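You operate a simulated robot arm through the tools that you are given. There is no shell and no other tool.

The job below is to be done with a simulated robot arm. You get a single attempt, and the scene is never put back.

TASK
Prop the small hatch open on its stay arm and lock the stay.
Fine: hatch open, arm raised, stay knob tight, then the orange pin home in the stay eye.

Only the result counts: the job must be done as asked and must still hold three seconds after the hand-in. Knocking over, shifting, dropping, spilling or breaking anything else fails it.

THE ROBOT
A 6-joint arm with a fingered hand, fixed in place. Base frame: the origin is at the foot of the arm, x ahead of it, y to its left, z up; the work surface is at about z = 850. Lengths are in mm, angles in rad, forces in N, time in s.
With the tool pointing down near the work surface it reaches from about 300 to 700 mm from the base axis. Its first joint turns from -2.897 to 2.897 rad. Payload 4 kg.
Tool frame: the origin (TCP) lies between the finger pads and is the grasp point; the fingertips stand 22 mm ahead of it; z points along the fingers, y is the line along which they close. The gripper opens to 112 mm. The gripper's body begins 60 mm behind the TCP. The gripper is a hand of 4 fingers: y runs from the thumb to the fingers, the wrist lies at [0, 0, -218] in the tool frame.
Orientation is that of the tool frame in the base frame, as a unit quaternion [w, x, y, z]. With the fingers straight down and closing along the base's y, the tool's x points along the base's -x, its y along +y and its z along -z.

THE INTERFACE
- The arm moves only by the tool arm_command. Its argument "deltas" is one flat list of numbers, 6 for each row, row after row: the shift along the base's x, y, z in cm, then the turn, a rotation vector about the base's x, y, z in rad. In form: [tx, ty, tz, rx, ry, rz, tx, ty, tz, rx, ry, rz, ...]. A call has 1 to 20 rows; each row shifts and turns the commanded pose from where the row before left it. Rows are played at 5 a second. More than 50 mm and 0.15 rad between two rows, and nothing of the call is played. A pose out of reach is approached as far as the arm can. The call stops where the force on the tool passes 80 N (or 10 N more than at its start, if that is more) or the arm is blocked; 0.2 s more then pass. In this call time passes only in rows, and 0.2 s behind the last. It gives the time, the measured TCP pose, the force on the tool (base axes), the opening and the grip force at its end, in the units of the frame above (readings bear some noise), with the torque about the TCP (base axes, N m) and any sound that the robot's microphone picked up, and new pictures: "views" is both (left out), scene, wrist or none.
- Cameras (640 x 400 px; columns grow to the right, rows downward): "scene" is fixed at [393.1, 505.2, 1452.3]; the picture's right is [-1.00, -0.02, 0.00], its down [-0.01, 0.51, -0.86] and it looks along [0.01, -0.86, -0.51] (base axes); focal length 339 px, centre (320, 200). "wrist" rides on the gripper at [69, 4, -83] in the tool frame; the picture's right is [-0.06, 1.00, 0.00], its down [-0.77, -0.05, -0.64] and it looks along [-0.64, -0.04, 0.77] (tool axes); focal length 243 px, centre (320, 200). There is no depth. A picture from a camera that has moved, and an enlarged one, comes with that camera's place and axes in the base frame and with its lens. The place of the scene camera against the robot may be out by one fixed shift of up to 25 mm in any direction.
- curl_fingers(finger1, finger2, finger3, thumb_bend): sets how far each is bent, from 0 (flat) to 1 (curled in); at 0.3 the hand is open as for a grip, at 0.7 the pads meet at the TCP. One left out holds its place. A second passes; each finger stops where it meets its share of the squeeze, and holds until it gets a number again. It is the only way to open and close the hand. It gives what a move gives, with no picture; readings hold the bend of each and the force on the fingers (four entries, about 0 where the hand has none), thumb and palm.
- inspect(camera, box): a new picture of the part [left, top, right, bottom] of that camera's present view, enlarged. No time passes.
- hand_in(): hands the job in; it is judged then, once.

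Places have to be worked out from the pictures, the camera data and where the tool is seen. Open the gripper and draw the arm clear of the work before you hand the job in, unless the task says otherwise.

The tools are called after "Emit:" by a JSON object that holds its "name" and its "arguments". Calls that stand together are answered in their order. arm_command: Moves the arm, as the interface text tells. Its arguments: {"type":"object","properties":{"deltas":{"type":"array"},"views":{"type":"string","enum":["both","scene","wrist","none"]}},"required":["deltas"]} The other tools are called the same way: curl_fingers (finger1, finger2, finger3, thumb_bend) moves the fingers one by one; inspect (camera, box) takes an enlarged picture of a part of a camera's view; hand_in () hands the job in.

At the start:

```text
clock: 0.0
position: [378.4, -17.8, 1195.4]
ee_rot: [0.0, -0.001, 1.0, 0.0]
ft_force: [-0.6, 0.4, 0.3]
ft_torque: [0.01, -0.04, 0.0]
gripper_width: 112.0
finger_force: 0.0
shape: jaw
bend: [0.3, 0.3, 0.3, 0.3]
finger forces: [0.0, 0.1, 0.0, 0.1, 0.0, 0.0]
```

scene: 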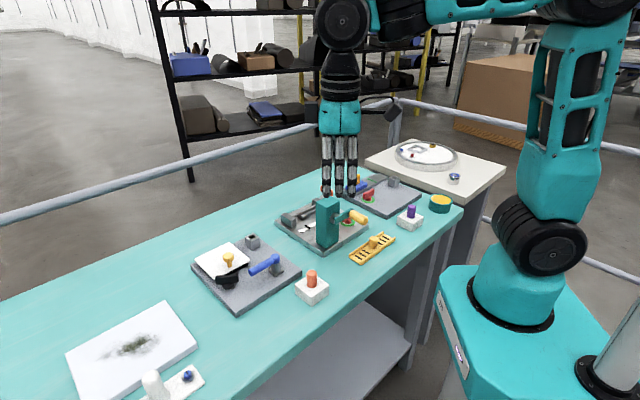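
wrist: 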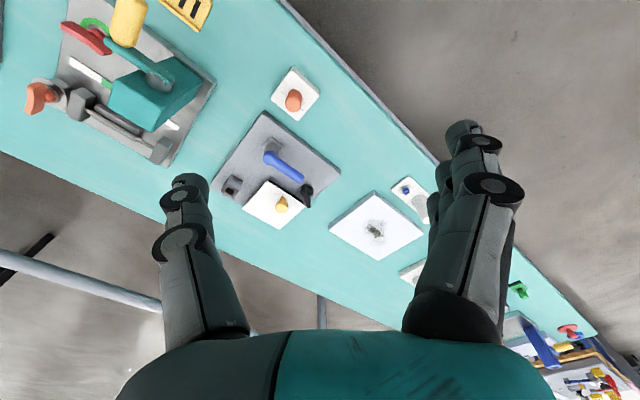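

The hatch looks to be the grey plate with the white lid, yellow knob, blue arm and black knob; the orange pin sits in a white block near it. I enlarge these parts first.

Emit:
{"name": "inspect", "arguments": {"camera": "scene", "box": [180, 220, 340, 320]}}

Emit:
{"name": "inspect", "arguments": {"camera": "wrist", "box": [190, 50, 350, 250]}}

Emit:
{"name": "inspect", "arguments": {"camera": "scene", "box": [260, 160, 480, 300]}}

```text
4.00 times, centred on (260, 270) of scene
camera zoom: at [393.1, 505.2, 1452.3], right [-1.0, -0.02, 0.0], down [-0.01, 0.51, -0.86], along [0.01, -0.86, -0.51], focal length 1355 px, centre (560, -80)
```

zoom: 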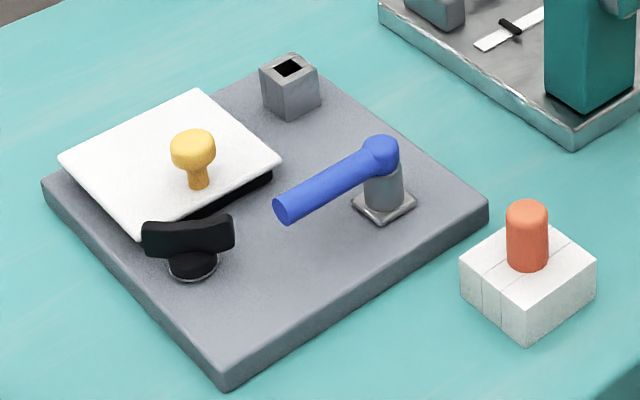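

```text
2.00 times, centred on (270, 150) of wrist
camera zoom: at [309.4, -11.7, 1277.7], right [0.06, 1.0, 0.0], down [0.77, -0.05, 0.64], along [0.64, -0.04, -0.77], focal length 485 px, centre (420, 300)
```

zoom: 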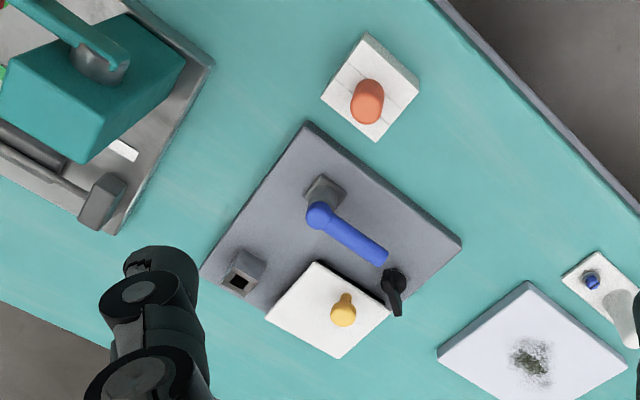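

```text
2.86 times, centred on (370, 230) of scene
camera zoom: at [393.1, 505.2, 1452.3], right [-1.0, -0.02, 0.0], down [-0.01, 0.51, -0.86], along [0.01, -0.86, -0.51], focal length 968 px, centre (177, 114)
```

zoom: 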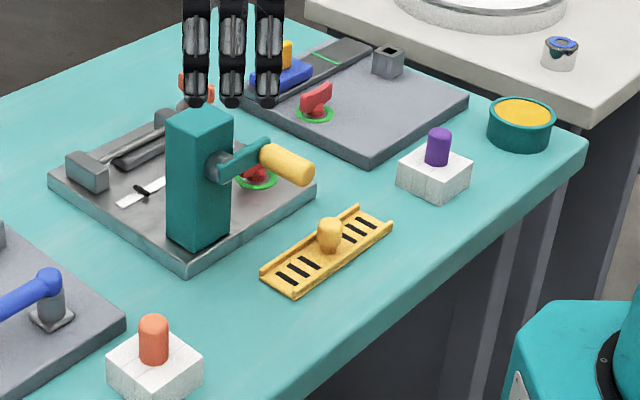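

The fixture plate seems to be centred near (560, -110), with the orange pin near (425, -60). I move the hand lower and sideways to get a closer wrist view of the fixture.

Emit:
{"name": "arm_command", "arguments": {"deltas": [0.4, -2.7, -3.5, 0, 0, 0, 0.4, -2.7, -3.5, 0, 0, 0, 0.4, -2.7, -3.5, 0, 0, 0], "views": "both"}}

```text
clock: 0.8
position: [393.4, -95.6, 1091.0]
ee_rot: [0.001, 0.0, 1.0, 0.0]
ft_force: [-1.1, 0.1, 0.5]
ft_torque: [0.0, -0.05, 0.01]
gripper_width: 111.6
finger_force: 0.1
shape: jaw
bend: [0.3, 0.3, 0.3, 0.3]
finger forces: [0.0, 0.0, 0.0, 0.1, 0.0, 0.0]
camera wrist: at [323.7, -89.9, 1173.1], right [0.06, 1.0, 0.0], down [0.76, -0.05, 0.64], along [0.64, -0.04, -0.77], focal length 243 px, centre (320, 200)
```

scene: 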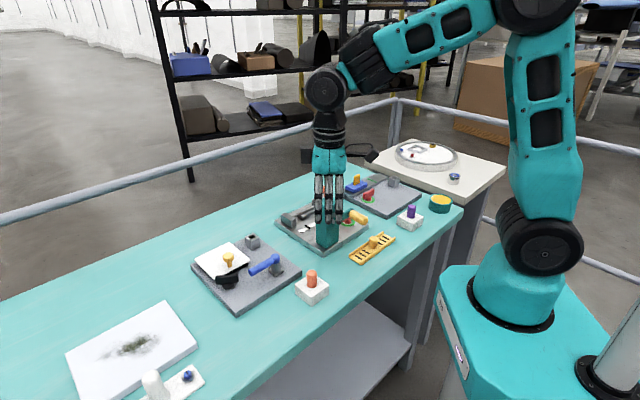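
wrist: 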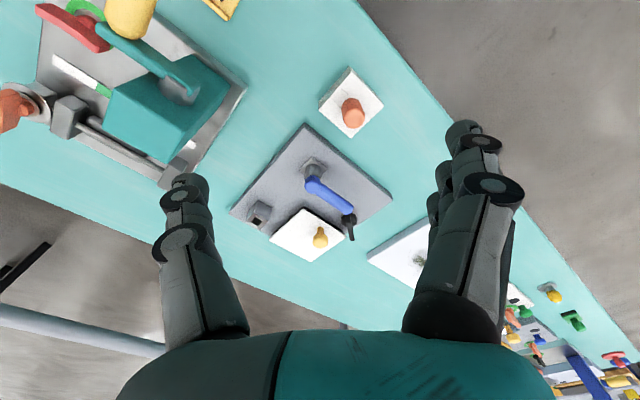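

The fixture is nicely between the fingers in the wrist view. I enlarge that part to see details.

Emit:
{"name": "inspect", "arguments": {"camera": "wrist", "box": [220, 110, 400, 270]}}

Emit:
{"name": "inspect", "arguments": {"camera": "scene", "box": [185, 225, 285, 320]}}

```text
2.50 times, centred on (310, 190) of wrist
camera zoom: at [323.7, -89.9, 1173.1], right [0.06, 1.0, 0.0], down [0.76, -0.05, 0.64], along [0.64, -0.04, -0.77], focal length 606 px, centre (345, 225)
```

zoom: 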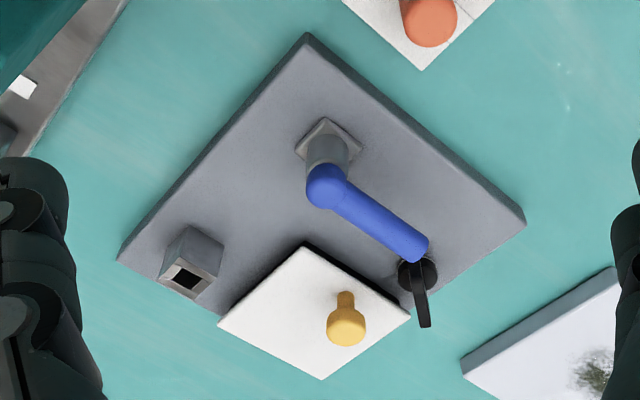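

```text
4.21 times, centred on (235, 272) of scene
camera zoom: at [393.1, 505.2, 1452.3], right [-1.0, -0.02, 0.0], down [-0.01, 0.51, -0.86], along [0.01, -0.86, -0.51], focal length 1426 px, centre (678, -105)
```

zoom: 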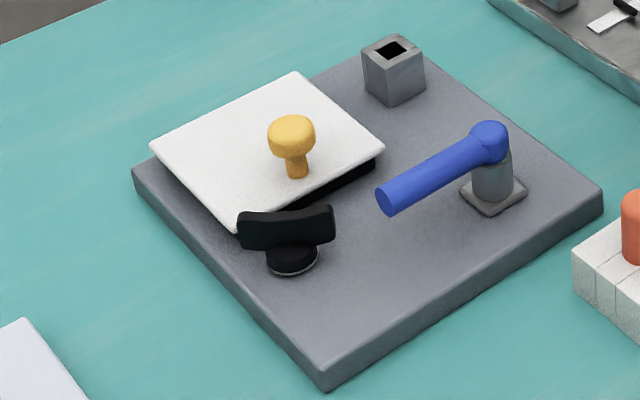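

From two wrist views I place: lever ball about (516, -112, 911) with lever end (563, -64, 909), yellow knob (622, -107, 917), black knob (621, -57, 887), stay eye (588, -204, 904), orange pin (427, -59, 895). The fixture is turned by about 45°, so I turn the tool by -45° and look from the robot side.

Emit:
{"name": "arm_command", "arguments": {"deltas": [1.8, 1.3, -0.7, 0, 0, -0.131, 1.8, 1.3, -0.7, 0, 0, -0.131, 1.8, 1.3, -0.7, 0, 0, -0.131, 1.8, 1.3, -0.7, 0, 0, -0.131, 1.8, 1.3, -0.7, 0, 0, -0.131, 1.8, 1.3, -0.7, 0, 0, -0.131], "views": "both"}}

Emit:
{"name": "inspect", "arguments": {"camera": "wrist", "box": [200, 60, 440, 300]}}

```text
clock: 2.2
position: [499.7, -18.4, 1048.8]
ee_rot: [0.0, 0.384, 0.923, 0.0]
ft_force: [-0.2, -0.3, -0.1]
ft_torque: [-0.01, -0.01, 0.01]
gripper_width: 111.7
finger_force: 0.1
shape: jaw
bend: [0.3, 0.3, 0.3, 0.3]
finger forces: [0.0, 0.0, 0.0, 0.1, 0.0, 0.0]
camera wrist: at [453.8, 34.3, 1131.3], right [0.75, 0.66, 0.0], down [0.5, -0.58, 0.64], along [0.42, -0.48, -0.77], focal length 243 px, centre (320, 200)
```

scene: 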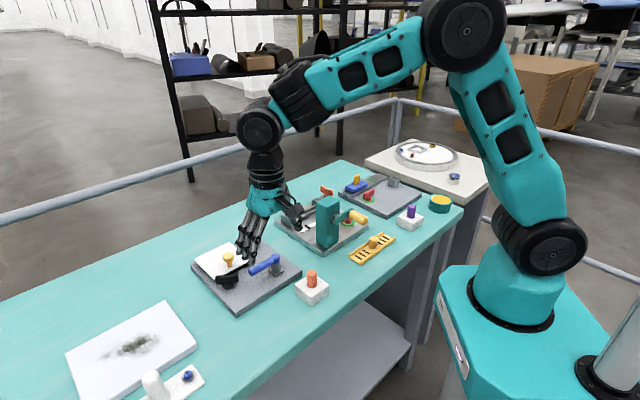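
wrist: 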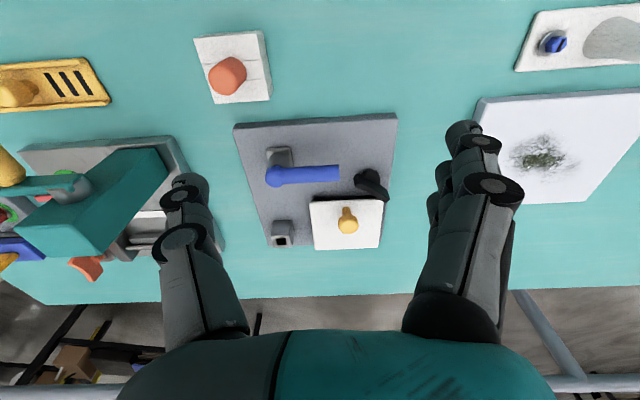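

```text
1.67 times, centred on (320, 180) of wrist
camera zoom: at [453.8, 34.3, 1131.3], right [0.75, 0.66, 0.0], down [0.5, -0.58, 0.64], along [0.42, -0.48, -0.77], focal length 404 px, centre (320, 233)
```

zoom: 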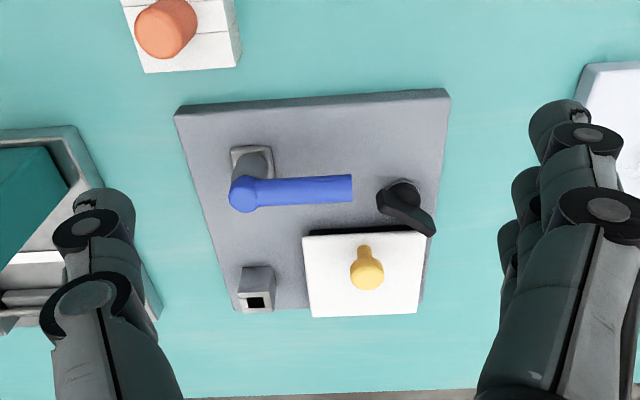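

The view is now aligned with the fixture. I zoom in on the black knob and the lid corner to see whether the wing overlaps the lid.

Emit:
{"name": "inspect", "arguments": {"camera": "wrist", "box": [300, 150, 400, 250]}}

Emit:
{"name": "inspect", "arguments": {"camera": "scene", "box": [190, 240, 260, 300]}}

Emit:
{"name": "inspect", "arguments": {"camera": "wrist", "box": [230, 110, 330, 250]}}

```text
4.00 times, centred on (350, 200) of wrist
camera zoom: at [453.8, 34.3, 1131.3], right [0.75, 0.66, 0.0], down [0.5, -0.58, 0.64], along [0.42, -0.48, -0.77], focal length 970 px, centre (200, 200)
```

zoom: 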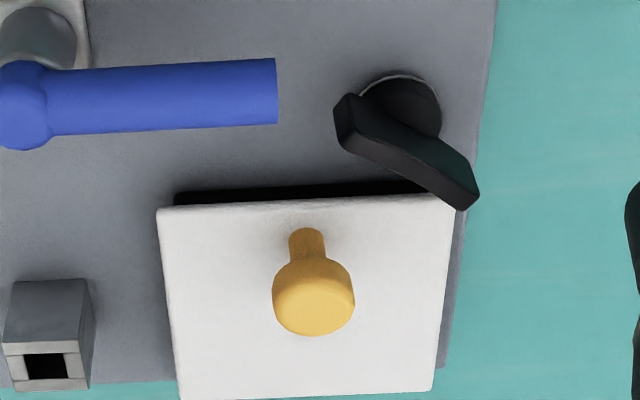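

```text
6.67 times, centred on (225, 270) of scene
camera zoom: at [393.1, 505.2, 1452.3], right [-1.0, -0.02, 0.0], down [-0.01, 0.51, -0.86], along [0.01, -0.86, -0.51], focal length 2258 px, centre (953, -267)
```

zoom: 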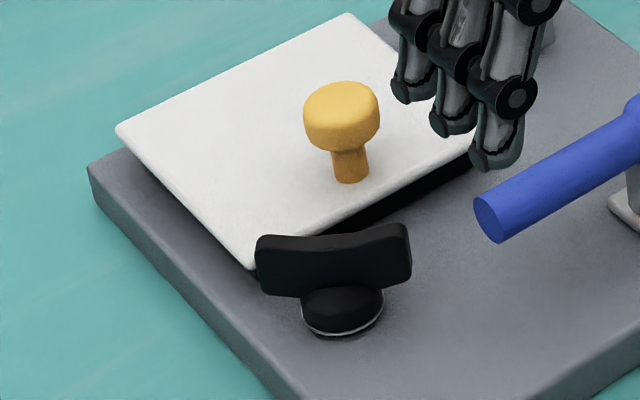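

```text
2.86 times, centred on (280, 180) of wrist
camera zoom: at [453.8, 34.3, 1131.3], right [0.75, 0.66, 0.0], down [0.5, -0.58, 0.64], along [0.42, -0.48, -0.77], focal length 693 px, centre (434, 257)
```

zoom: 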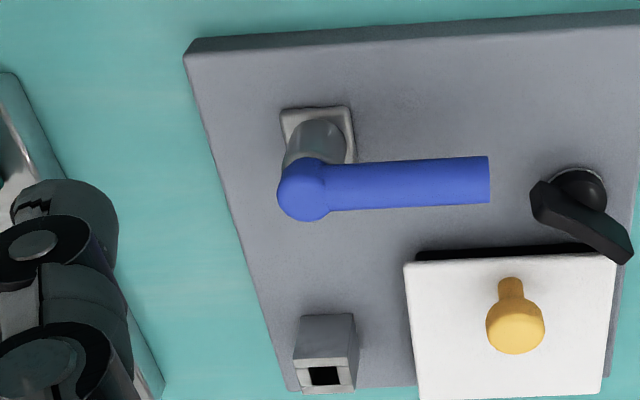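

The wing ends beside the lid corner, not over it, so the lid should be free to lift. I test at this safe height what flat fingers 1 and 3 look like, since I want to pinch the knob with only finger 2 and the thumb.

Emit:
{"name": "curl_fingers", "arguments": {"finger1": 0.0, "finger3": 0.0}}

Emit:
{"name": "inspect", "arguments": {"camera": "wrist", "box": [0, 0, 640, 400]}}

Emit:
{"name": "inspect", "arguments": {"camera": "scene", "box": [200, 170, 320, 300]}}

```text
clock: 3.2
position: [499.0, -18.9, 1049.2]
ee_rot: [0.001, 0.383, 0.924, 0.0]
ft_force: [-0.3, -0.7, -0.6]
ft_torque: [0.0, 0.0, 0.03]
gripper_width: 138.6
finger_force: 0.0
shape: fingers
bend: [0.0, 0.3, 0.0, 0.3]
finger forces: [0.0, 0.1, 0.0, 0.0, 0.0, 0.1]
```

```text
1.00 times, centred on (320, 200) of wrist (not enlarged: the box is as wide or as high as the picture)
camera zoom: at [453.6, 34.1, 1131.5], right [0.75, 0.66, 0.0], down [0.51, -0.58, 0.64], along [0.42, -0.48, -0.77], focal length 243 px, centre (320, 200)
```

zoom: 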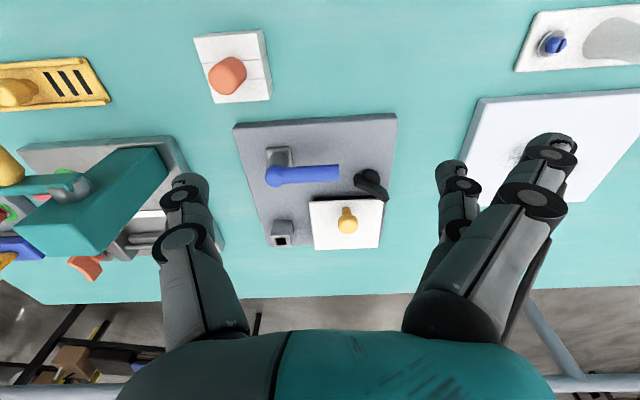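

```text
3.08 times, centred on (260, 235) of scene
camera zoom: at [393.1, 505.2, 1452.3], right [-1.0, -0.02, 0.0], down [-0.01, 0.51, -0.86], along [0.01, -0.86, -0.51], focal length 1042 px, centre (505, 92)
```

zoom: 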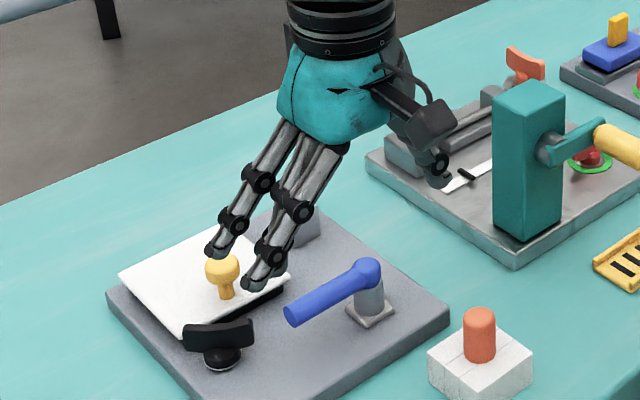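

Fingers 1 and 3 flare about 27 mm outward and leave finger 2 and the thumb free for a pinch. I move toward the knob, stopping about 45 mm above it for a check view.

Emit:
{"name": "arm_command", "arguments": {"deltas": [2.5, -1.65, -1.9, 0, 0, 0, 2.5, -1.65, -1.9, 0, 0, 0, 2.5, -1.65, -1.9, 0, 0, 0, 2.5, -1.65, -1.9, 0, 0, 0], "views": "wrist"}}

Emit:
{"name": "curl_fingers", "arguments": {"finger2": 0.5, "thumb_bend": 0.5}}

Emit:
{"name": "inspect", "arguments": {"camera": "wrist", "box": [200, 80, 440, 320]}}

Emit:
{"name": "inspect", "arguments": {"camera": "scene", "box": [185, 200, 305, 320]}}

```text
clock: 4.2
position: [598.2, -86.6, 972.9]
ee_rot: [-0.001, 0.382, 0.924, 0.0]
ft_force: [0.0, 0.5, -0.4]
ft_torque: [-0.02, -0.01, -0.02]
gripper_width: 138.5
finger_force: 0.0
shape: fingers
bend: [0.0, 0.3, 0.0, 0.3]
finger forces: [0.0, 0.0, 0.0, 0.0, 0.1, 0.0]
camera wrist: at [552.3, -32.7, 1055.8], right [0.75, 0.66, 0.0], down [0.51, -0.58, 0.64], along [0.42, -0.48, -0.77], focal length 243 px, centre (320, 200)
```

wrist: 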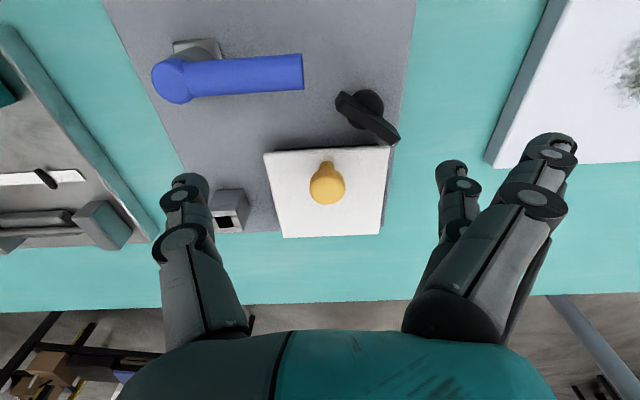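

```text
clock: 5.2
position: [597.3, -86.2, 974.0]
ee_rot: [0.0, 0.384, 0.924, 0.0]
ft_force: [0.1, -0.6, 0.4]
ft_torque: [-0.03, 0.0, 0.04]
gripper_width: 111.7
finger_force: 0.0
shape: fingers
bend: [0.0, 0.5, 0.0, 0.5]
finger forces: [0.0, 0.1, 0.0, 0.0, 0.0, 0.0]
```

```text
1.67 times, centred on (320, 200) of wrist
camera zoom: at [552.2, -32.7, 1055.9], right [0.75, 0.66, 0.0], down [0.51, -0.58, 0.64], along [0.42, -0.48, -0.77], focal length 404 px, centre (320, 200)
```

zoom: 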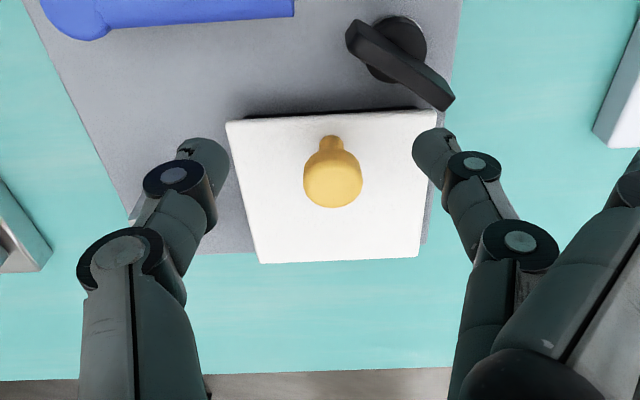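

```text
3.33 times, centred on (245, 260) of scene
camera zoom: at [393.1, 505.2, 1452.3], right [-1.0, -0.02, 0.0], down [-0.01, 0.51, -0.86], along [0.01, -0.86, -0.51], focal length 1129 px, centre (570, 0)
```

zoom: 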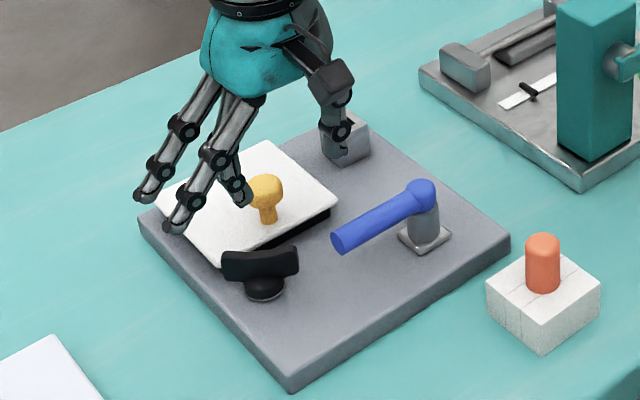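

Combining views, the yellow knob's axis is at about (624, -107), its head centre near z = 917, and the lid top near z = 882. I move over it and descend to z ≈ 917 with the pinch half closed.

Emit:
{"name": "arm_command", "arguments": {"deltas": [2.65, -2.06, 0, 0, 0, 0, 0, 0, -2.8, 0, 0, 0, 0, 0, -2.8, 0, 0, 0], "views": "both"}}

Emit:
{"name": "inspect", "arguments": {"camera": "wrist", "box": [220, 80, 420, 280]}}

Emit:
{"name": "inspect", "arguments": {"camera": "scene", "box": [185, 200, 305, 320]}}

```text
clock: 6.0
position: [624.2, -108.1, 916.0]
ee_rot: [0.0, 0.385, 0.923, 0.0]
ft_force: [-0.3, -0.1, -1.1]
ft_torque: [0.03, 0.0, -0.02]
gripper_width: 111.5
finger_force: 0.1
shape: fingers
bend: [0.0, 0.5, 0.0, 0.5]
finger forces: [0.1, 0.0, 0.0, 0.0, 0.1, 0.0]
camera wrist: at [578.6, -54.8, 999.2], right [0.75, 0.66, 0.0], down [0.51, -0.58, 0.64], along [0.42, -0.48, -0.77], focal length 243 px, centre (320, 200)
```

scene: 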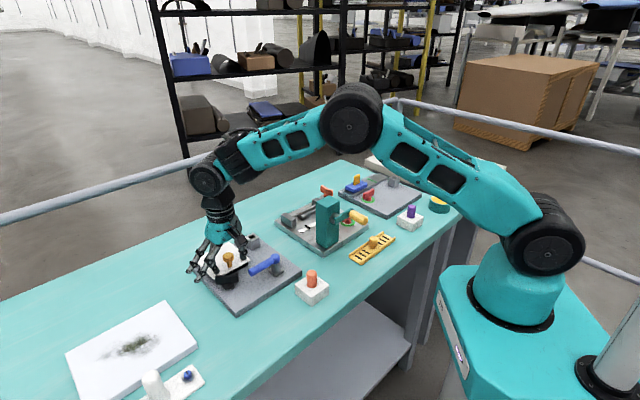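
wrist: 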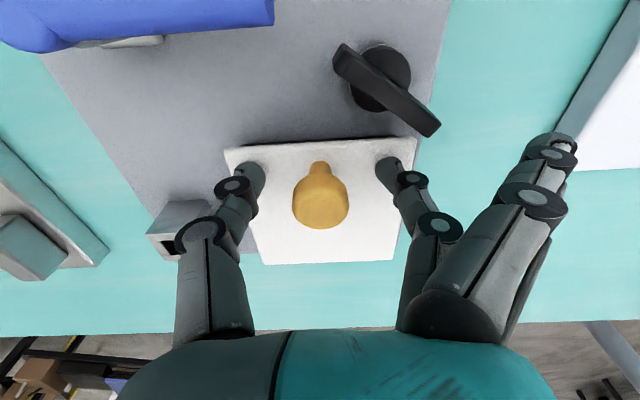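

```text
2.00 times, centred on (320, 180) of wrist
camera zoom: at [578.6, -54.8, 999.2], right [0.75, 0.66, 0.0], down [0.51, -0.58, 0.64], along [0.42, -0.48, -0.77], focal length 485 px, centre (320, 240)
```

zoom: 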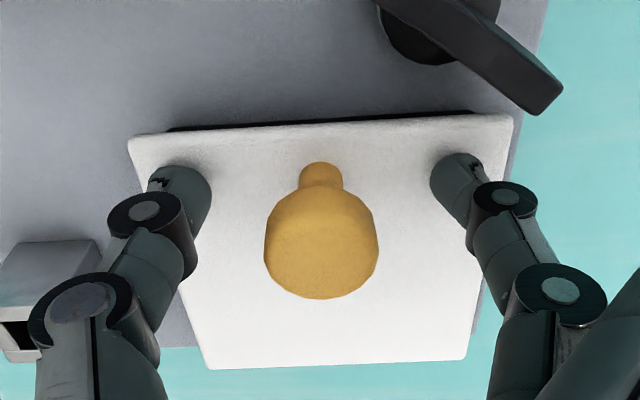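

```text
3.33 times, centred on (245, 260) of scene
camera zoom: at [393.1, 505.2, 1452.3], right [-1.0, -0.02, 0.0], down [-0.01, 0.51, -0.86], along [0.01, -0.86, -0.51], focal length 1129 px, centre (570, 0)
```

zoom: 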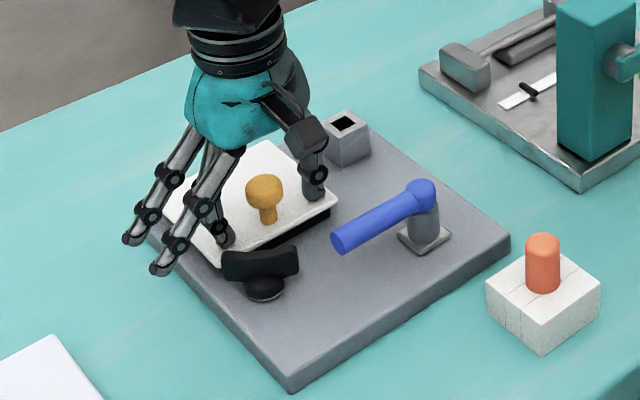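

The knob head sits right at the TCP in the wrist view. I close finger 2 and the thumb on it.

Emit:
{"name": "curl_fingers", "arguments": {"finger2": 0.7, "thumb_bend": 0.7}}

Emit:
{"name": "inspect", "arguments": {"camera": "wrist", "box": [220, 80, 420, 280]}}

```text
clock: 7.0
position: [623.7, -108.4, 916.2]
ee_rot: [0.0, 0.384, 0.923, -0.001]
ft_force: [-1.4, -2.7, -0.9]
ft_torque: [0.04, -0.01, -0.03]
gripper_width: 89.1
finger_force: 3.6
shape: fingers
bend: [0.0, 0.67, 0.0, 0.68]
finger forces: [0.0, 2.0, 0.0, 0.1, 5.5, 0.0]
```

```text
2.00 times, centred on (320, 180) of wrist
camera zoom: at [578.4, -54.8, 999.3], right [0.75, 0.66, 0.0], down [0.51, -0.58, 0.64], along [0.42, -0.48, -0.77], focal length 485 px, centre (320, 240)
```

zoom: 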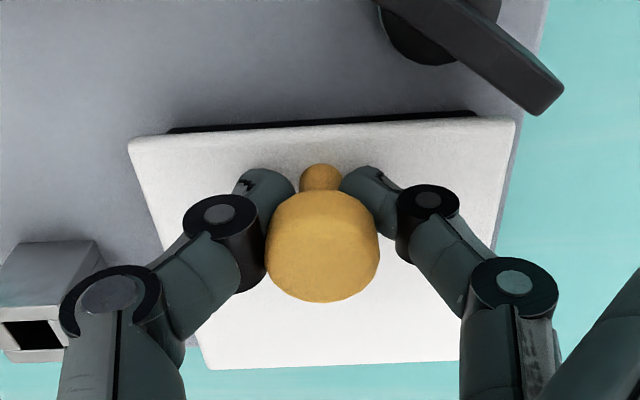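

The fingertips have closed around the knob's stem just under its head. I lift along the expected hinge arc (hinge at the far edge, about 90 mm away), at first only about 15°, and watch forces.

Emit:
{"name": "arm_command", "arguments": {"deltas": [0.1, -0.1, 0.58, 0, 0, 0, 0.1, -0.1, 0.57, 0, 0, 0, 0.15, -0.15, 0.55, 0, 0, 0, 0.15, -0.15, 0.54, 0, 0, 0], "views": "both"}}

Emit:
{"name": "inspect", "arguments": {"camera": "wrist", "box": [220, 80, 420, 280]}}

Emit:
{"name": "inspect", "arguments": {"camera": "scene", "box": [185, 200, 305, 320]}}

```text
clock: 8.0
position: [630.1, -112.7, 938.9]
ee_rot: [0.0, 0.383, 0.924, 0.0]
ft_force: [-0.9, -3.7, -2.2]
ft_torque: [0.02, -0.02, 0.02]
gripper_width: 89.9
finger_force: 3.2
shape: fingers
bend: [0.0, 0.68, 0.0, 0.68]
finger forces: [0.1, 1.2, 0.0, 0.1, 4.3, 0.1]
camera wrist: at [584.2, -59.0, 1021.5], right [0.75, 0.66, 0.0], down [0.51, -0.58, 0.64], along [0.42, -0.48, -0.77], focal length 243 px, centre (320, 200)
```

scene: 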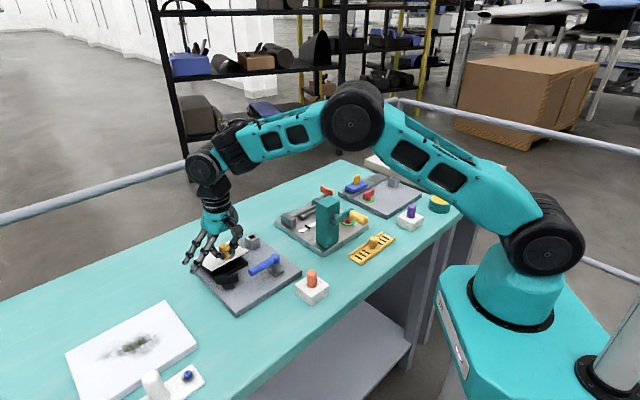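
wrist: 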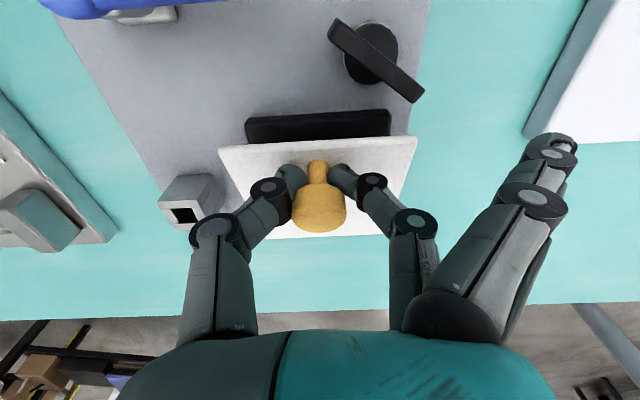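

```text
2.00 times, centred on (320, 180) of wrist
camera zoom: at [584.2, -59.0, 1021.5], right [0.75, 0.66, 0.0], down [0.51, -0.58, 0.64], along [0.42, -0.48, -0.77], focal length 485 px, centre (320, 240)
```

zoom: 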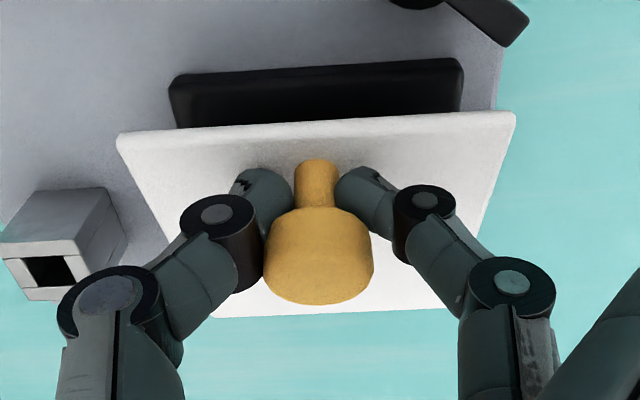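

```text
3.33 times, centred on (245, 260) of scene
camera zoom: at [393.1, 505.2, 1452.3], right [-1.0, -0.02, 0.0], down [-0.01, 0.51, -0.86], along [0.01, -0.86, -0.51], focal length 1129 px, centre (570, 0)
```

zoom: 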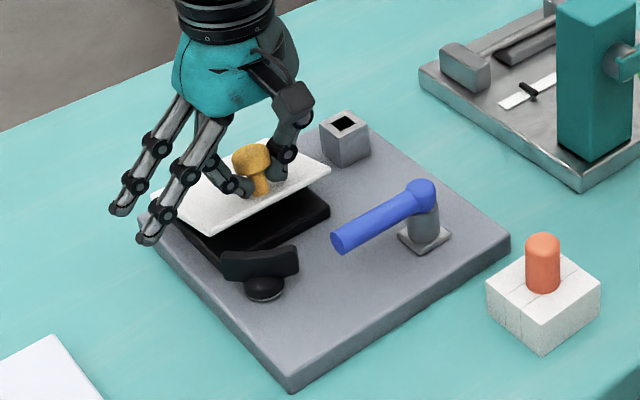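

The lid lifts cleanly on its hinge with little force. I continue along the arc to about 45°.

Emit:
{"name": "arm_command", "arguments": {"deltas": [0.41, -0.4, 1.04, 0, 0, 0, 0.5, -0.49, 0.95, 0, 0, 0, 0.58, -0.57, 0.85, 0, 0, 0, 0.66, -0.64, 0.73, 0, 0, 0], "views": "both"}}

Emit:
{"name": "inspect", "arguments": {"camera": "wrist", "box": [220, 80, 420, 280]}}

Emit:
{"name": "inspect", "arguments": {"camera": "scene", "box": [185, 180, 305, 300]}}

```text
clock: 9.0
position: [651.0, -131.8, 974.2]
ee_rot: [0.001, 0.383, 0.924, 0.0]
ft_force: [-1.2, -1.0, -0.7]
ft_torque: [-0.01, 0.04, -0.02]
gripper_width: 88.4
finger_force: 1.5
shape: fingers
bend: [0.0, 0.68, 0.0, 0.68]
finger forces: [0.0, 1.1, 0.1, 0.0, 2.7, 0.1]
camera wrist: at [605.1, -79.1, 1057.2], right [0.75, 0.66, 0.0], down [0.51, -0.58, 0.64], along [0.42, -0.48, -0.77], focal length 243 px, centre (320, 200)
```

scene: 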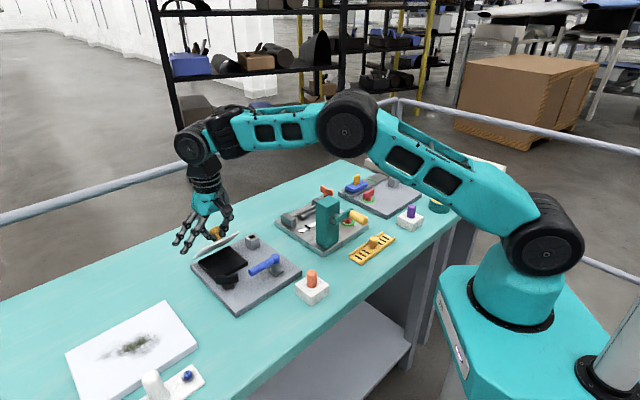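
wrist: 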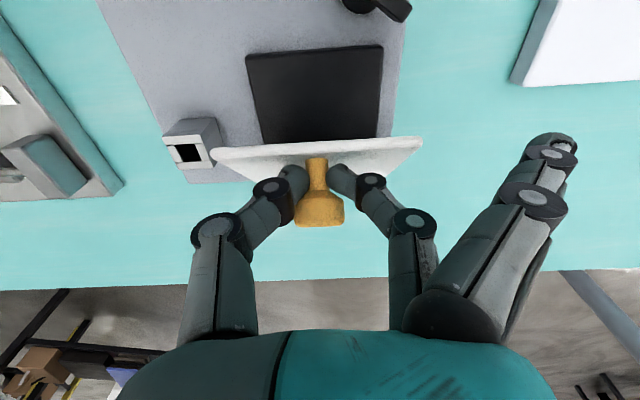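

```text
2.00 times, centred on (320, 180) of wrist
camera zoom: at [605.1, -79.1, 1057.2], right [0.75, 0.66, 0.0], down [0.51, -0.58, 0.64], along [0.42, -0.48, -0.77], focal length 485 px, centre (320, 240)
```

zoom: 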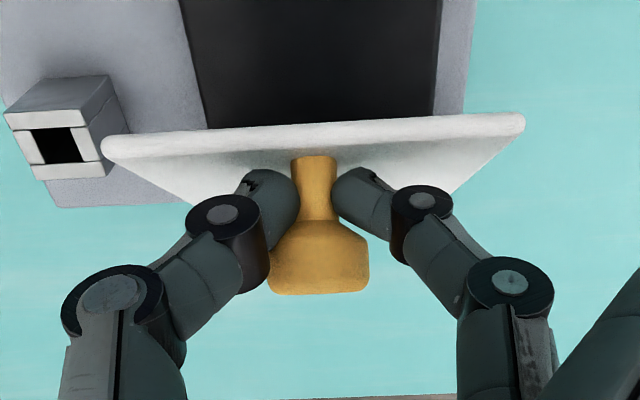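

```text
3.33 times, centred on (245, 240) of scene
camera zoom: at [393.1, 505.2, 1452.3], right [-1.0, -0.02, 0.0], down [-0.01, 0.51, -0.86], along [0.01, -0.86, -0.51], focal length 1129 px, centre (570, 67)
```

zoom: 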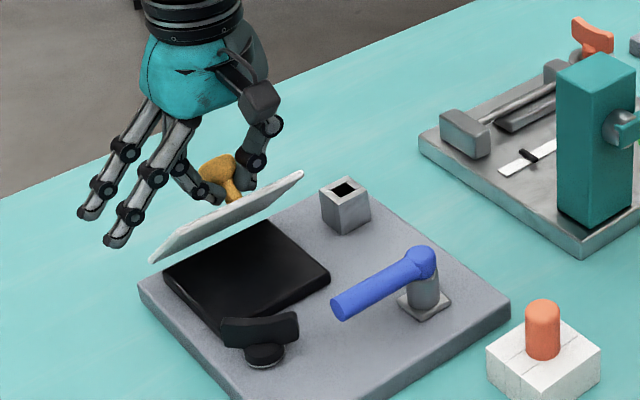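

The grip holds and the forces stay near zero at about 45°. I continue along the arc to about 75°.

Emit:
{"name": "arm_command", "arguments": {"deltas": [0.71, -0.7, 0.61, 0, 0, 0, 0.77, -0.76, 0.48, 0, 0, 0, 0.81, -0.79, 0.33, 0, 0, 0, 0.84, -0.82, 0.18, 0, 0, 0], "views": "both"}}

Emit:
{"name": "inspect", "arguments": {"camera": "wrist", "box": [220, 80, 420, 280]}}

Emit:
{"name": "inspect", "arguments": {"camera": "scene", "box": [165, 180, 285, 300]}}

```text
clock: 10.0
position: [681.4, -163.8, 989.1]
ee_rot: [-0.001, 0.383, 0.924, -0.001]
ft_force: [-1.0, 0.6, 3.4]
ft_torque: [-0.01, 0.0, 0.01]
gripper_width: 88.0
finger_force: 3.5
shape: fingers
bend: [0.0, 0.68, 0.0, 0.69]
finger forces: [0.1, 2.6, 0.0, 0.1, 3.8, 0.0]
camera wrist: at [635.4, -110.4, 1072.0], right [0.75, 0.66, 0.0], down [0.51, -0.58, 0.64], along [0.42, -0.48, -0.77], focal length 243 px, centre (320, 200)
```

scene: 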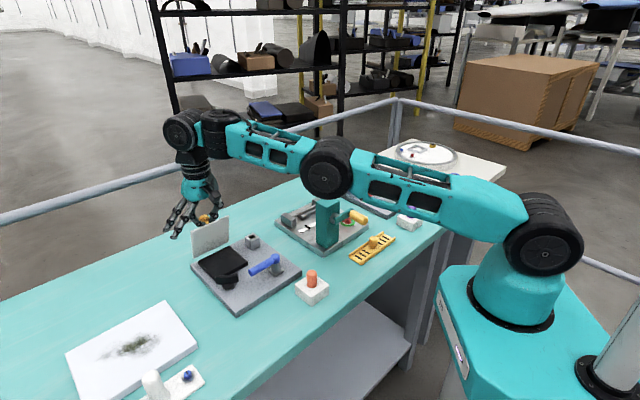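
wrist: 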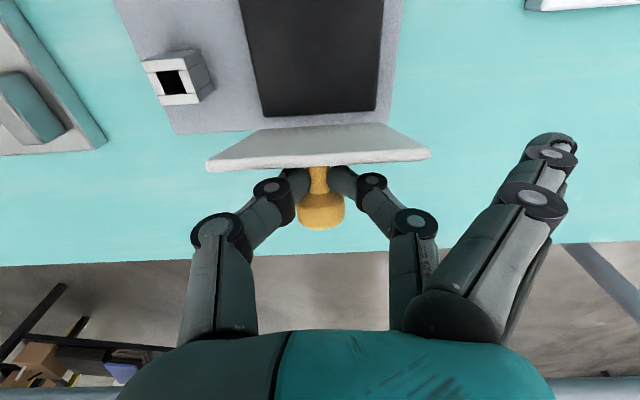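

```text
2.00 times, centred on (320, 180) of wrist
camera zoom: at [635.4, -110.4, 1072.0], right [0.75, 0.66, 0.0], down [0.51, -0.58, 0.64], along [0.42, -0.48, -0.77], focal length 485 px, centre (320, 240)
```

zoom: 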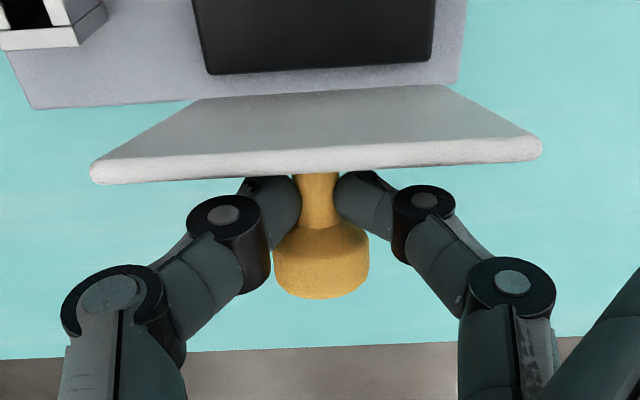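

```text
3.33 times, centred on (225, 240) of scene
camera zoom: at [393.1, 505.2, 1452.3], right [-1.0, -0.02, 0.0], down [-0.01, 0.51, -0.86], along [0.01, -0.86, -0.51], focal length 1129 px, centre (637, 67)
```

zoom: 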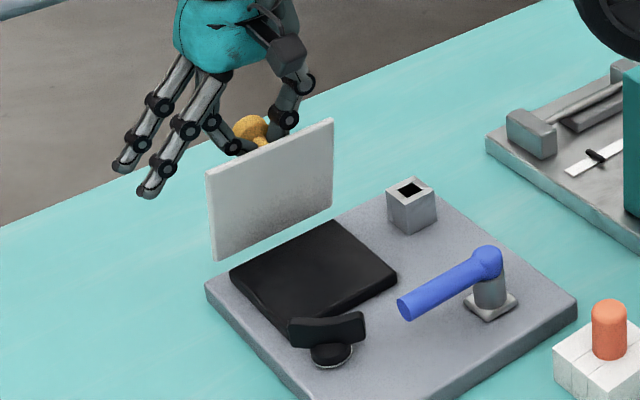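

The lid now stands close to upright. I keep going in smaller steps and watch for an end stop in the forces.

Emit:
{"name": "arm_command", "arguments": {"deltas": [0.42, -0.41, 0.03, 0, 0, 0, 0.42, -0.41, 0.0, 0, 0, 0, 0.42, -0.41, -0.05, 0, 0, 0, 0.42, -0.41, -0.08, 0, 0, 0], "views": "both"}}

Emit:
{"name": "inspect", "arguments": {"camera": "wrist", "box": [220, 80, 420, 280]}}

Emit:
{"name": "inspect", "arguments": {"camera": "scene", "box": [165, 180, 285, 300]}}

```text
clock: 11.0
position: [680.9, -167.0, 989.0]
ee_rot: [0.001, 0.383, 0.924, 0.0]
ft_force: [1.1, 3.1, 7.2]
ft_torque: [0.09, -0.03, -0.02]
gripper_width: 85.7
finger_force: 4.4
shape: fingers
bend: [0.0, 0.69, 0.0, 0.69]
finger forces: [0.0, 5.9, 0.0, 0.0, 2.4, 0.0]
out of reach, approached as far as the arm can: row 1, 2, 3, 4
camera wrist: at [635.2, -114.1, 1070.5], right [0.75, 0.66, 0.0], down [0.51, -0.58, 0.64], along [0.43, -0.48, -0.77], focal length 243 px, centre (320, 200)
```

scene: 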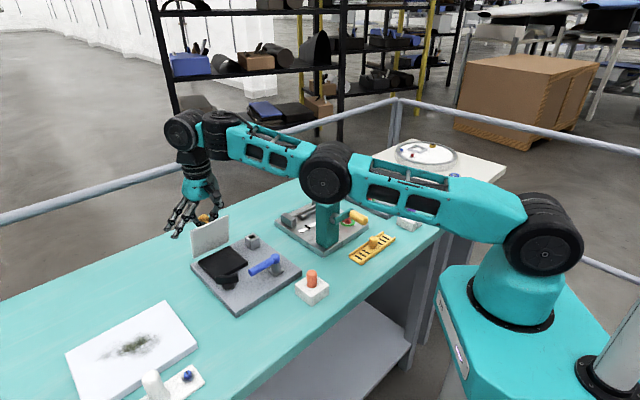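
wrist: 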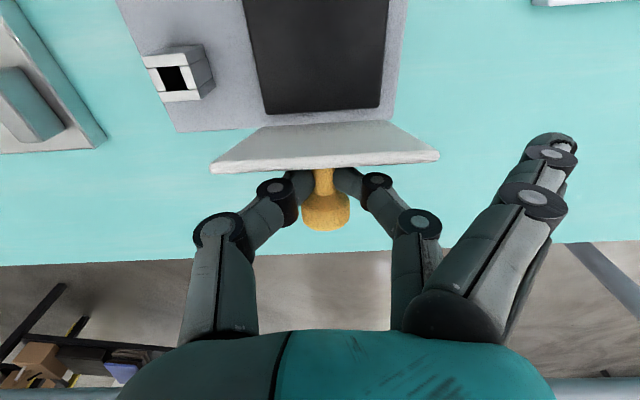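

```text
2.00 times, centred on (320, 180) of wrist
camera zoom: at [635.2, -114.1, 1070.5], right [0.75, 0.66, 0.0], down [0.51, -0.58, 0.64], along [0.43, -0.48, -0.77], focal length 485 px, centre (320, 240)
```

zoom: 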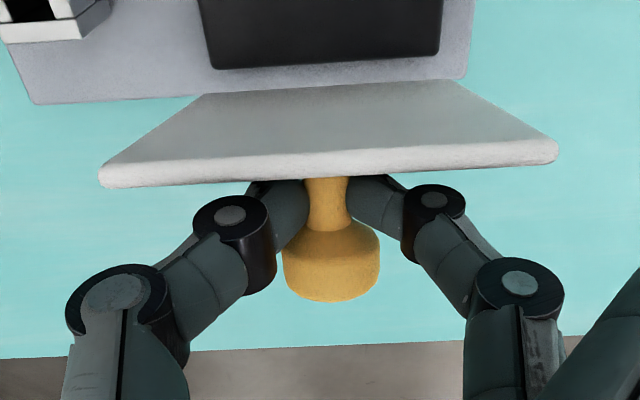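

```text
3.33 times, centred on (225, 240) of scene
camera zoom: at [393.1, 505.2, 1452.3], right [-1.0, -0.02, 0.0], down [-0.01, 0.51, -0.86], along [0.01, -0.86, -0.51], focal length 1129 px, centre (637, 67)
```

zoom: 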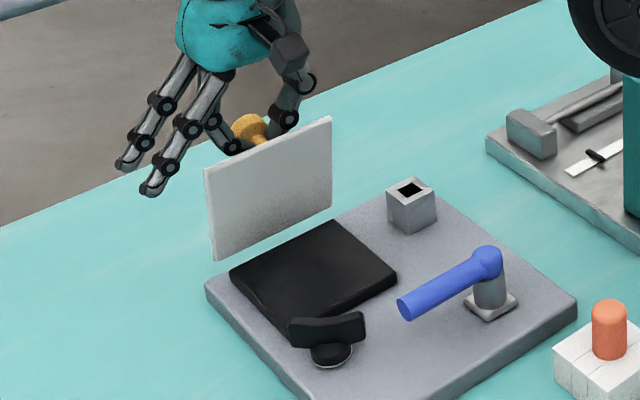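

The arm is at its reach limit with the tool vertical and the lid at about 75°. I loosen the pinch slightly (the head stays caged behind the fingers) to learn whether the lid holds by itself.

Emit:
{"name": "curl_fingers", "arguments": {"finger2": 0.64, "thumb_bend": 0.64}}

Emit:
{"name": "inspect", "arguments": {"camera": "wrist", "box": [220, 80, 420, 280]}}

Emit:
{"name": "inspect", "arguments": {"camera": "scene", "box": [165, 180, 285, 300]}}

```text
clock: 12.0
position: [680.7, -167.7, 988.9]
ee_rot: [0.0, 0.384, 0.923, 0.0]
ft_force: [-0.8, -0.7, 0.7]
ft_torque: [0.02, -0.03, 0.02]
gripper_width: 91.0
finger_force: 0.0
shape: fingers
bend: [0.0, 0.64, 0.0, 0.64]
finger forces: [0.0, 0.0, 0.0, 0.0, 0.0, 0.1]
```

```text
2.00 times, centred on (320, 180) of wrist
camera zoom: at [635.2, -114.4, 1069.9], right [0.75, 0.66, 0.0], down [0.51, -0.58, 0.64], along [0.42, -0.48, -0.77], focal length 485 px, centre (320, 240)
```

zoom: 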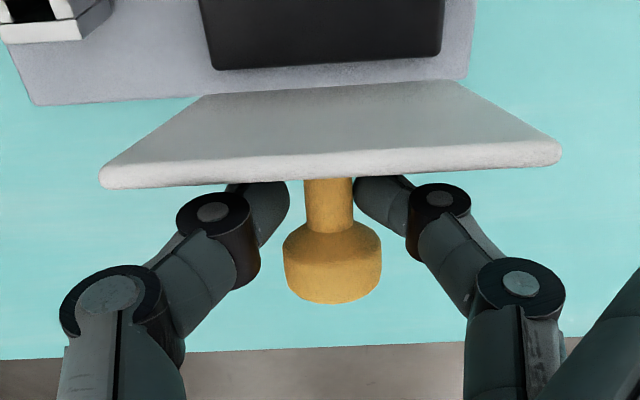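

```text
3.33 times, centred on (225, 240) of scene
camera zoom: at [393.1, 505.2, 1452.3], right [-1.0, -0.02, 0.0], down [-0.01, 0.51, -0.86], along [0.01, -0.86, -0.51], focal length 1129 px, centre (637, 67)
```

zoom: 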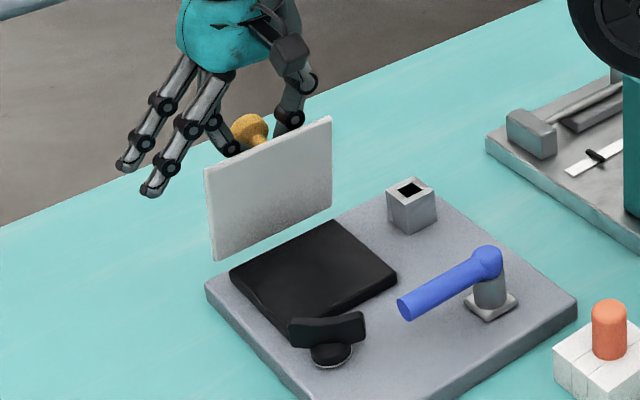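

The lid stays put with zero finger force, so it holds by friction. I open the pinch wide, tilt the tool outward a little about its TCP, and retreat along the tool axis, so I can then push the lid from its inner side.

Emit:
{"name": "curl_fingers", "arguments": {"finger2": 0.48, "thumb_bend": 0.48}}

Emit:
{"name": "arm_command", "arguments": {"deltas": [0, 0, 0, -0.099, -0.099, 0, 0, 0, 0, -0.099, -0.099, 0], "views": "both"}}

```text
clock: 13.0
position: [681.0, -168.0, 988.1]
ee_rot: [0.0, 0.384, 0.923, 0.0]
ft_force: [0.8, 0.2, 0.3]
ft_torque: [-0.04, -0.02, 0.0]
gripper_width: 113.9
finger_force: 0.1
shape: fingers
bend: [0.0, 0.48, 0.0, 0.48]
finger forces: [0.1, 0.0, 0.0, 0.1, 0.0, 0.1]
```

```text
clock: 13.6
position: [673.0, -164.3, 999.3]
ee_rot: [0.073, 0.382, 0.921, -0.03]
ft_force: [1.1, 0.6, 1.0]
ft_torque: [-0.01, 0.0, 0.02]
gripper_width: 114.0
finger_force: 0.2
shape: fingers
bend: [0.0, 0.48, 0.0, 0.48]
finger forces: [0.0, 0.1, 0.0, 0.0, 0.2, 0.0]
out of reach, approached as far as the arm can: row 1, 2
camera wrist: at [619.2, -101.2, 1068.9], right [0.75, 0.66, 0.01], down [0.43, -0.5, 0.75], along [0.5, -0.56, -0.66], focal length 243 px, centre (320, 200)
```

scene: 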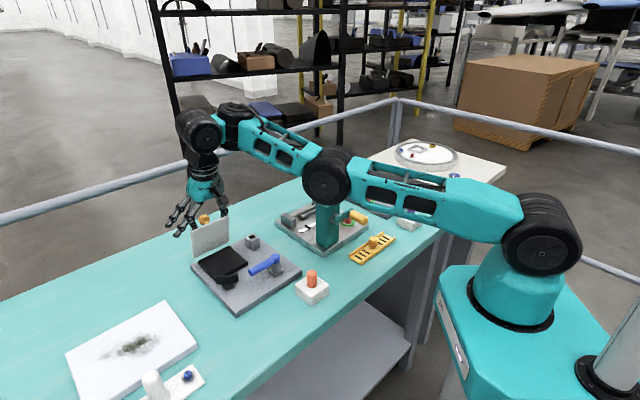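
wrist: 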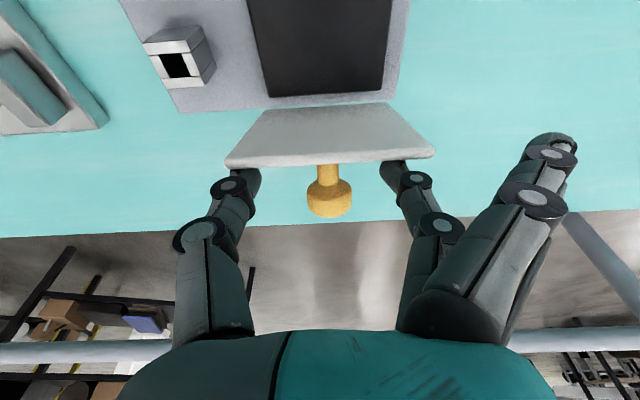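

The arm is still at its reach limit but the fingers are clear of the knob. I back out upward and toward the robot.

Emit:
{"name": "arm_command", "arguments": {"deltas": [-0.6, 0.6, 3.0, 0, 0, 0, -1.2, 1.2, 3.0, 0, 0, 0], "views": "both"}}

```text
clock: 14.2
position: [654.8, -144.4, 1059.2]
ee_rot: [0.071, 0.381, 0.921, -0.031]
ft_force: [-0.2, 0.0, 0.3]
ft_torque: [0.01, 0.0, -0.03]
gripper_width: 113.9
finger_force: 0.0
shape: fingers
bend: [0.0, 0.48, 0.0, 0.48]
finger forces: [0.0, 0.1, 0.0, 0.0, 0.0, 0.1]
camera wrist: at [601.0, -82.5, 1129.3], right [0.75, 0.66, 0.01], down [0.43, -0.5, 0.75], along [0.5, -0.56, -0.66], focal length 243 px, centre (320, 200)
```

scene: 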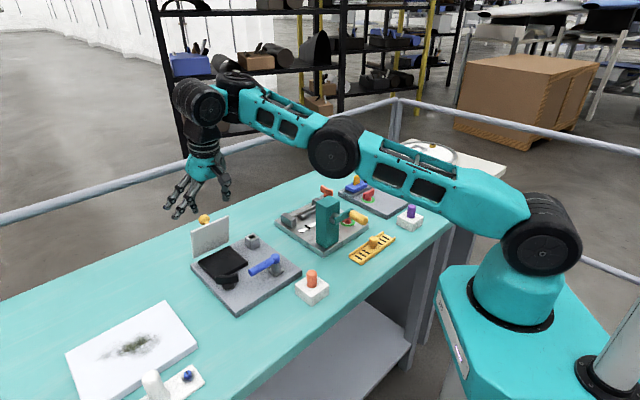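
wrist: 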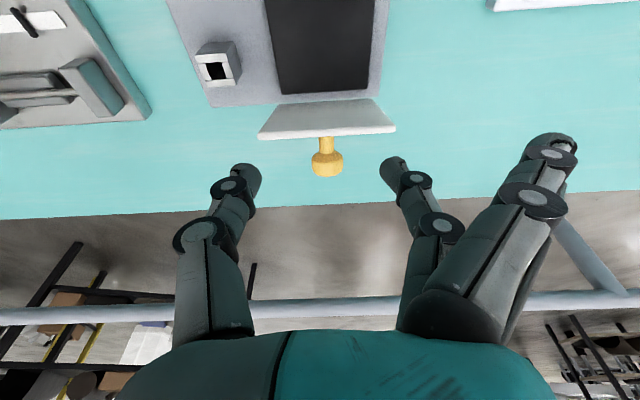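

The commanded pose follows the reached one, and the lid stays at about 75°. I close the hand, step back toward the robot side, tilt the fingers outward (about 0.6 rad) and lower, ready to push on the lid's inner face.

Emit:
{"name": "curl_fingers", "arguments": {"finger1": 0.68, "finger2": 0.68, "finger3": 0.68, "thumb_bend": 0.68}}

Emit:
{"name": "arm_command", "arguments": {"deltas": [-1.6, 1.6, 0, -0.078, -0.078, 0, -1.6, 1.6, 0, -0.078, -0.078, 0, -0.3, 0.3, -2.5, -0.078, -0.078, 0, 0, 0, -2.5, -0.078, -0.078, 0], "views": "both"}}

Emit:
{"name": "inspect", "arguments": {"camera": "scene", "box": [165, 180, 285, 300]}}

```text
clock: 15.2
position: [656.0, -144.1, 1058.0]
ee_rot: [0.072, 0.382, 0.921, -0.03]
ft_force: [0.0, 0.0, 0.7]
ft_torque: [0.03, -0.02, 0.03]
gripper_width: 13.2
finger_force: 0.0
shape: fingers
bend: [0.68, 0.68, 0.68, 0.68]
finger forces: [0.0, 0.0, 0.0, 0.0, 0.0, 0.0]
```

```text
clock: 16.2
position: [659.4, -113.5, 1083.3]
ee_rot: [0.163, 0.377, 0.909, -0.072]
ft_force: [-0.8, -0.4, 0.3]
ft_torque: [-0.04, -0.02, 0.01]
gripper_width: 13.0
finger_force: 0.1
shape: fingers
bend: [0.68, 0.68, 0.68, 0.68]
finger forces: [0.0, 0.1, 0.1, 0.0, 0.0, 0.1]
out of reach, approached as far as the arm can: row 1, 2, 3, 4
camera wrist: at [597.0, -42.9, 1136.1], right [0.75, 0.66, 0.01], down [0.32, -0.38, 0.87], along [0.58, -0.65, -0.49], focal length 243 px, centre (320, 200)
```

scene: 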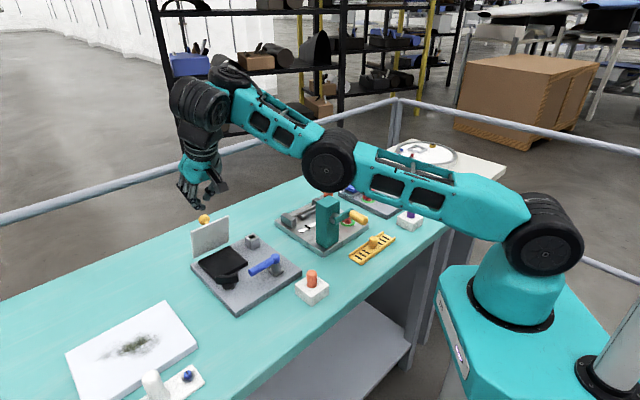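
wrist: 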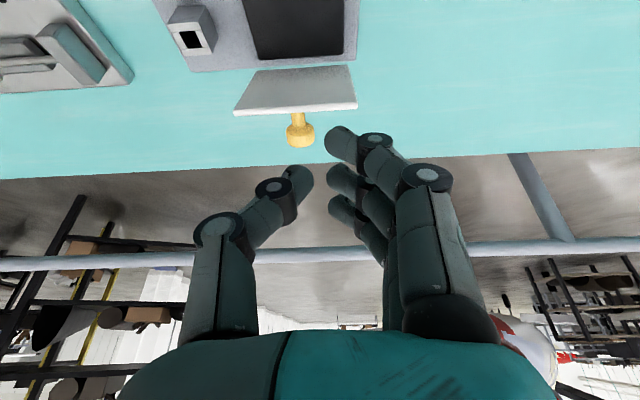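

```text
3.33 times, centred on (225, 240) of scene
camera zoom: at [393.1, 505.2, 1452.3], right [-1.0, -0.02, 0.0], down [-0.01, 0.51, -0.86], along [0.01, -0.86, -0.51], focal length 1129 px, centre (637, 67)
```

zoom: 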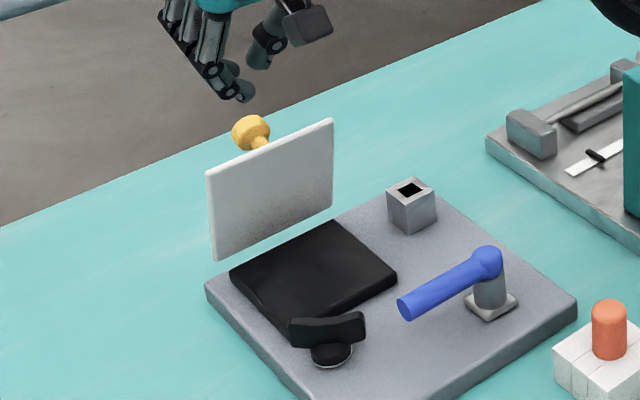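

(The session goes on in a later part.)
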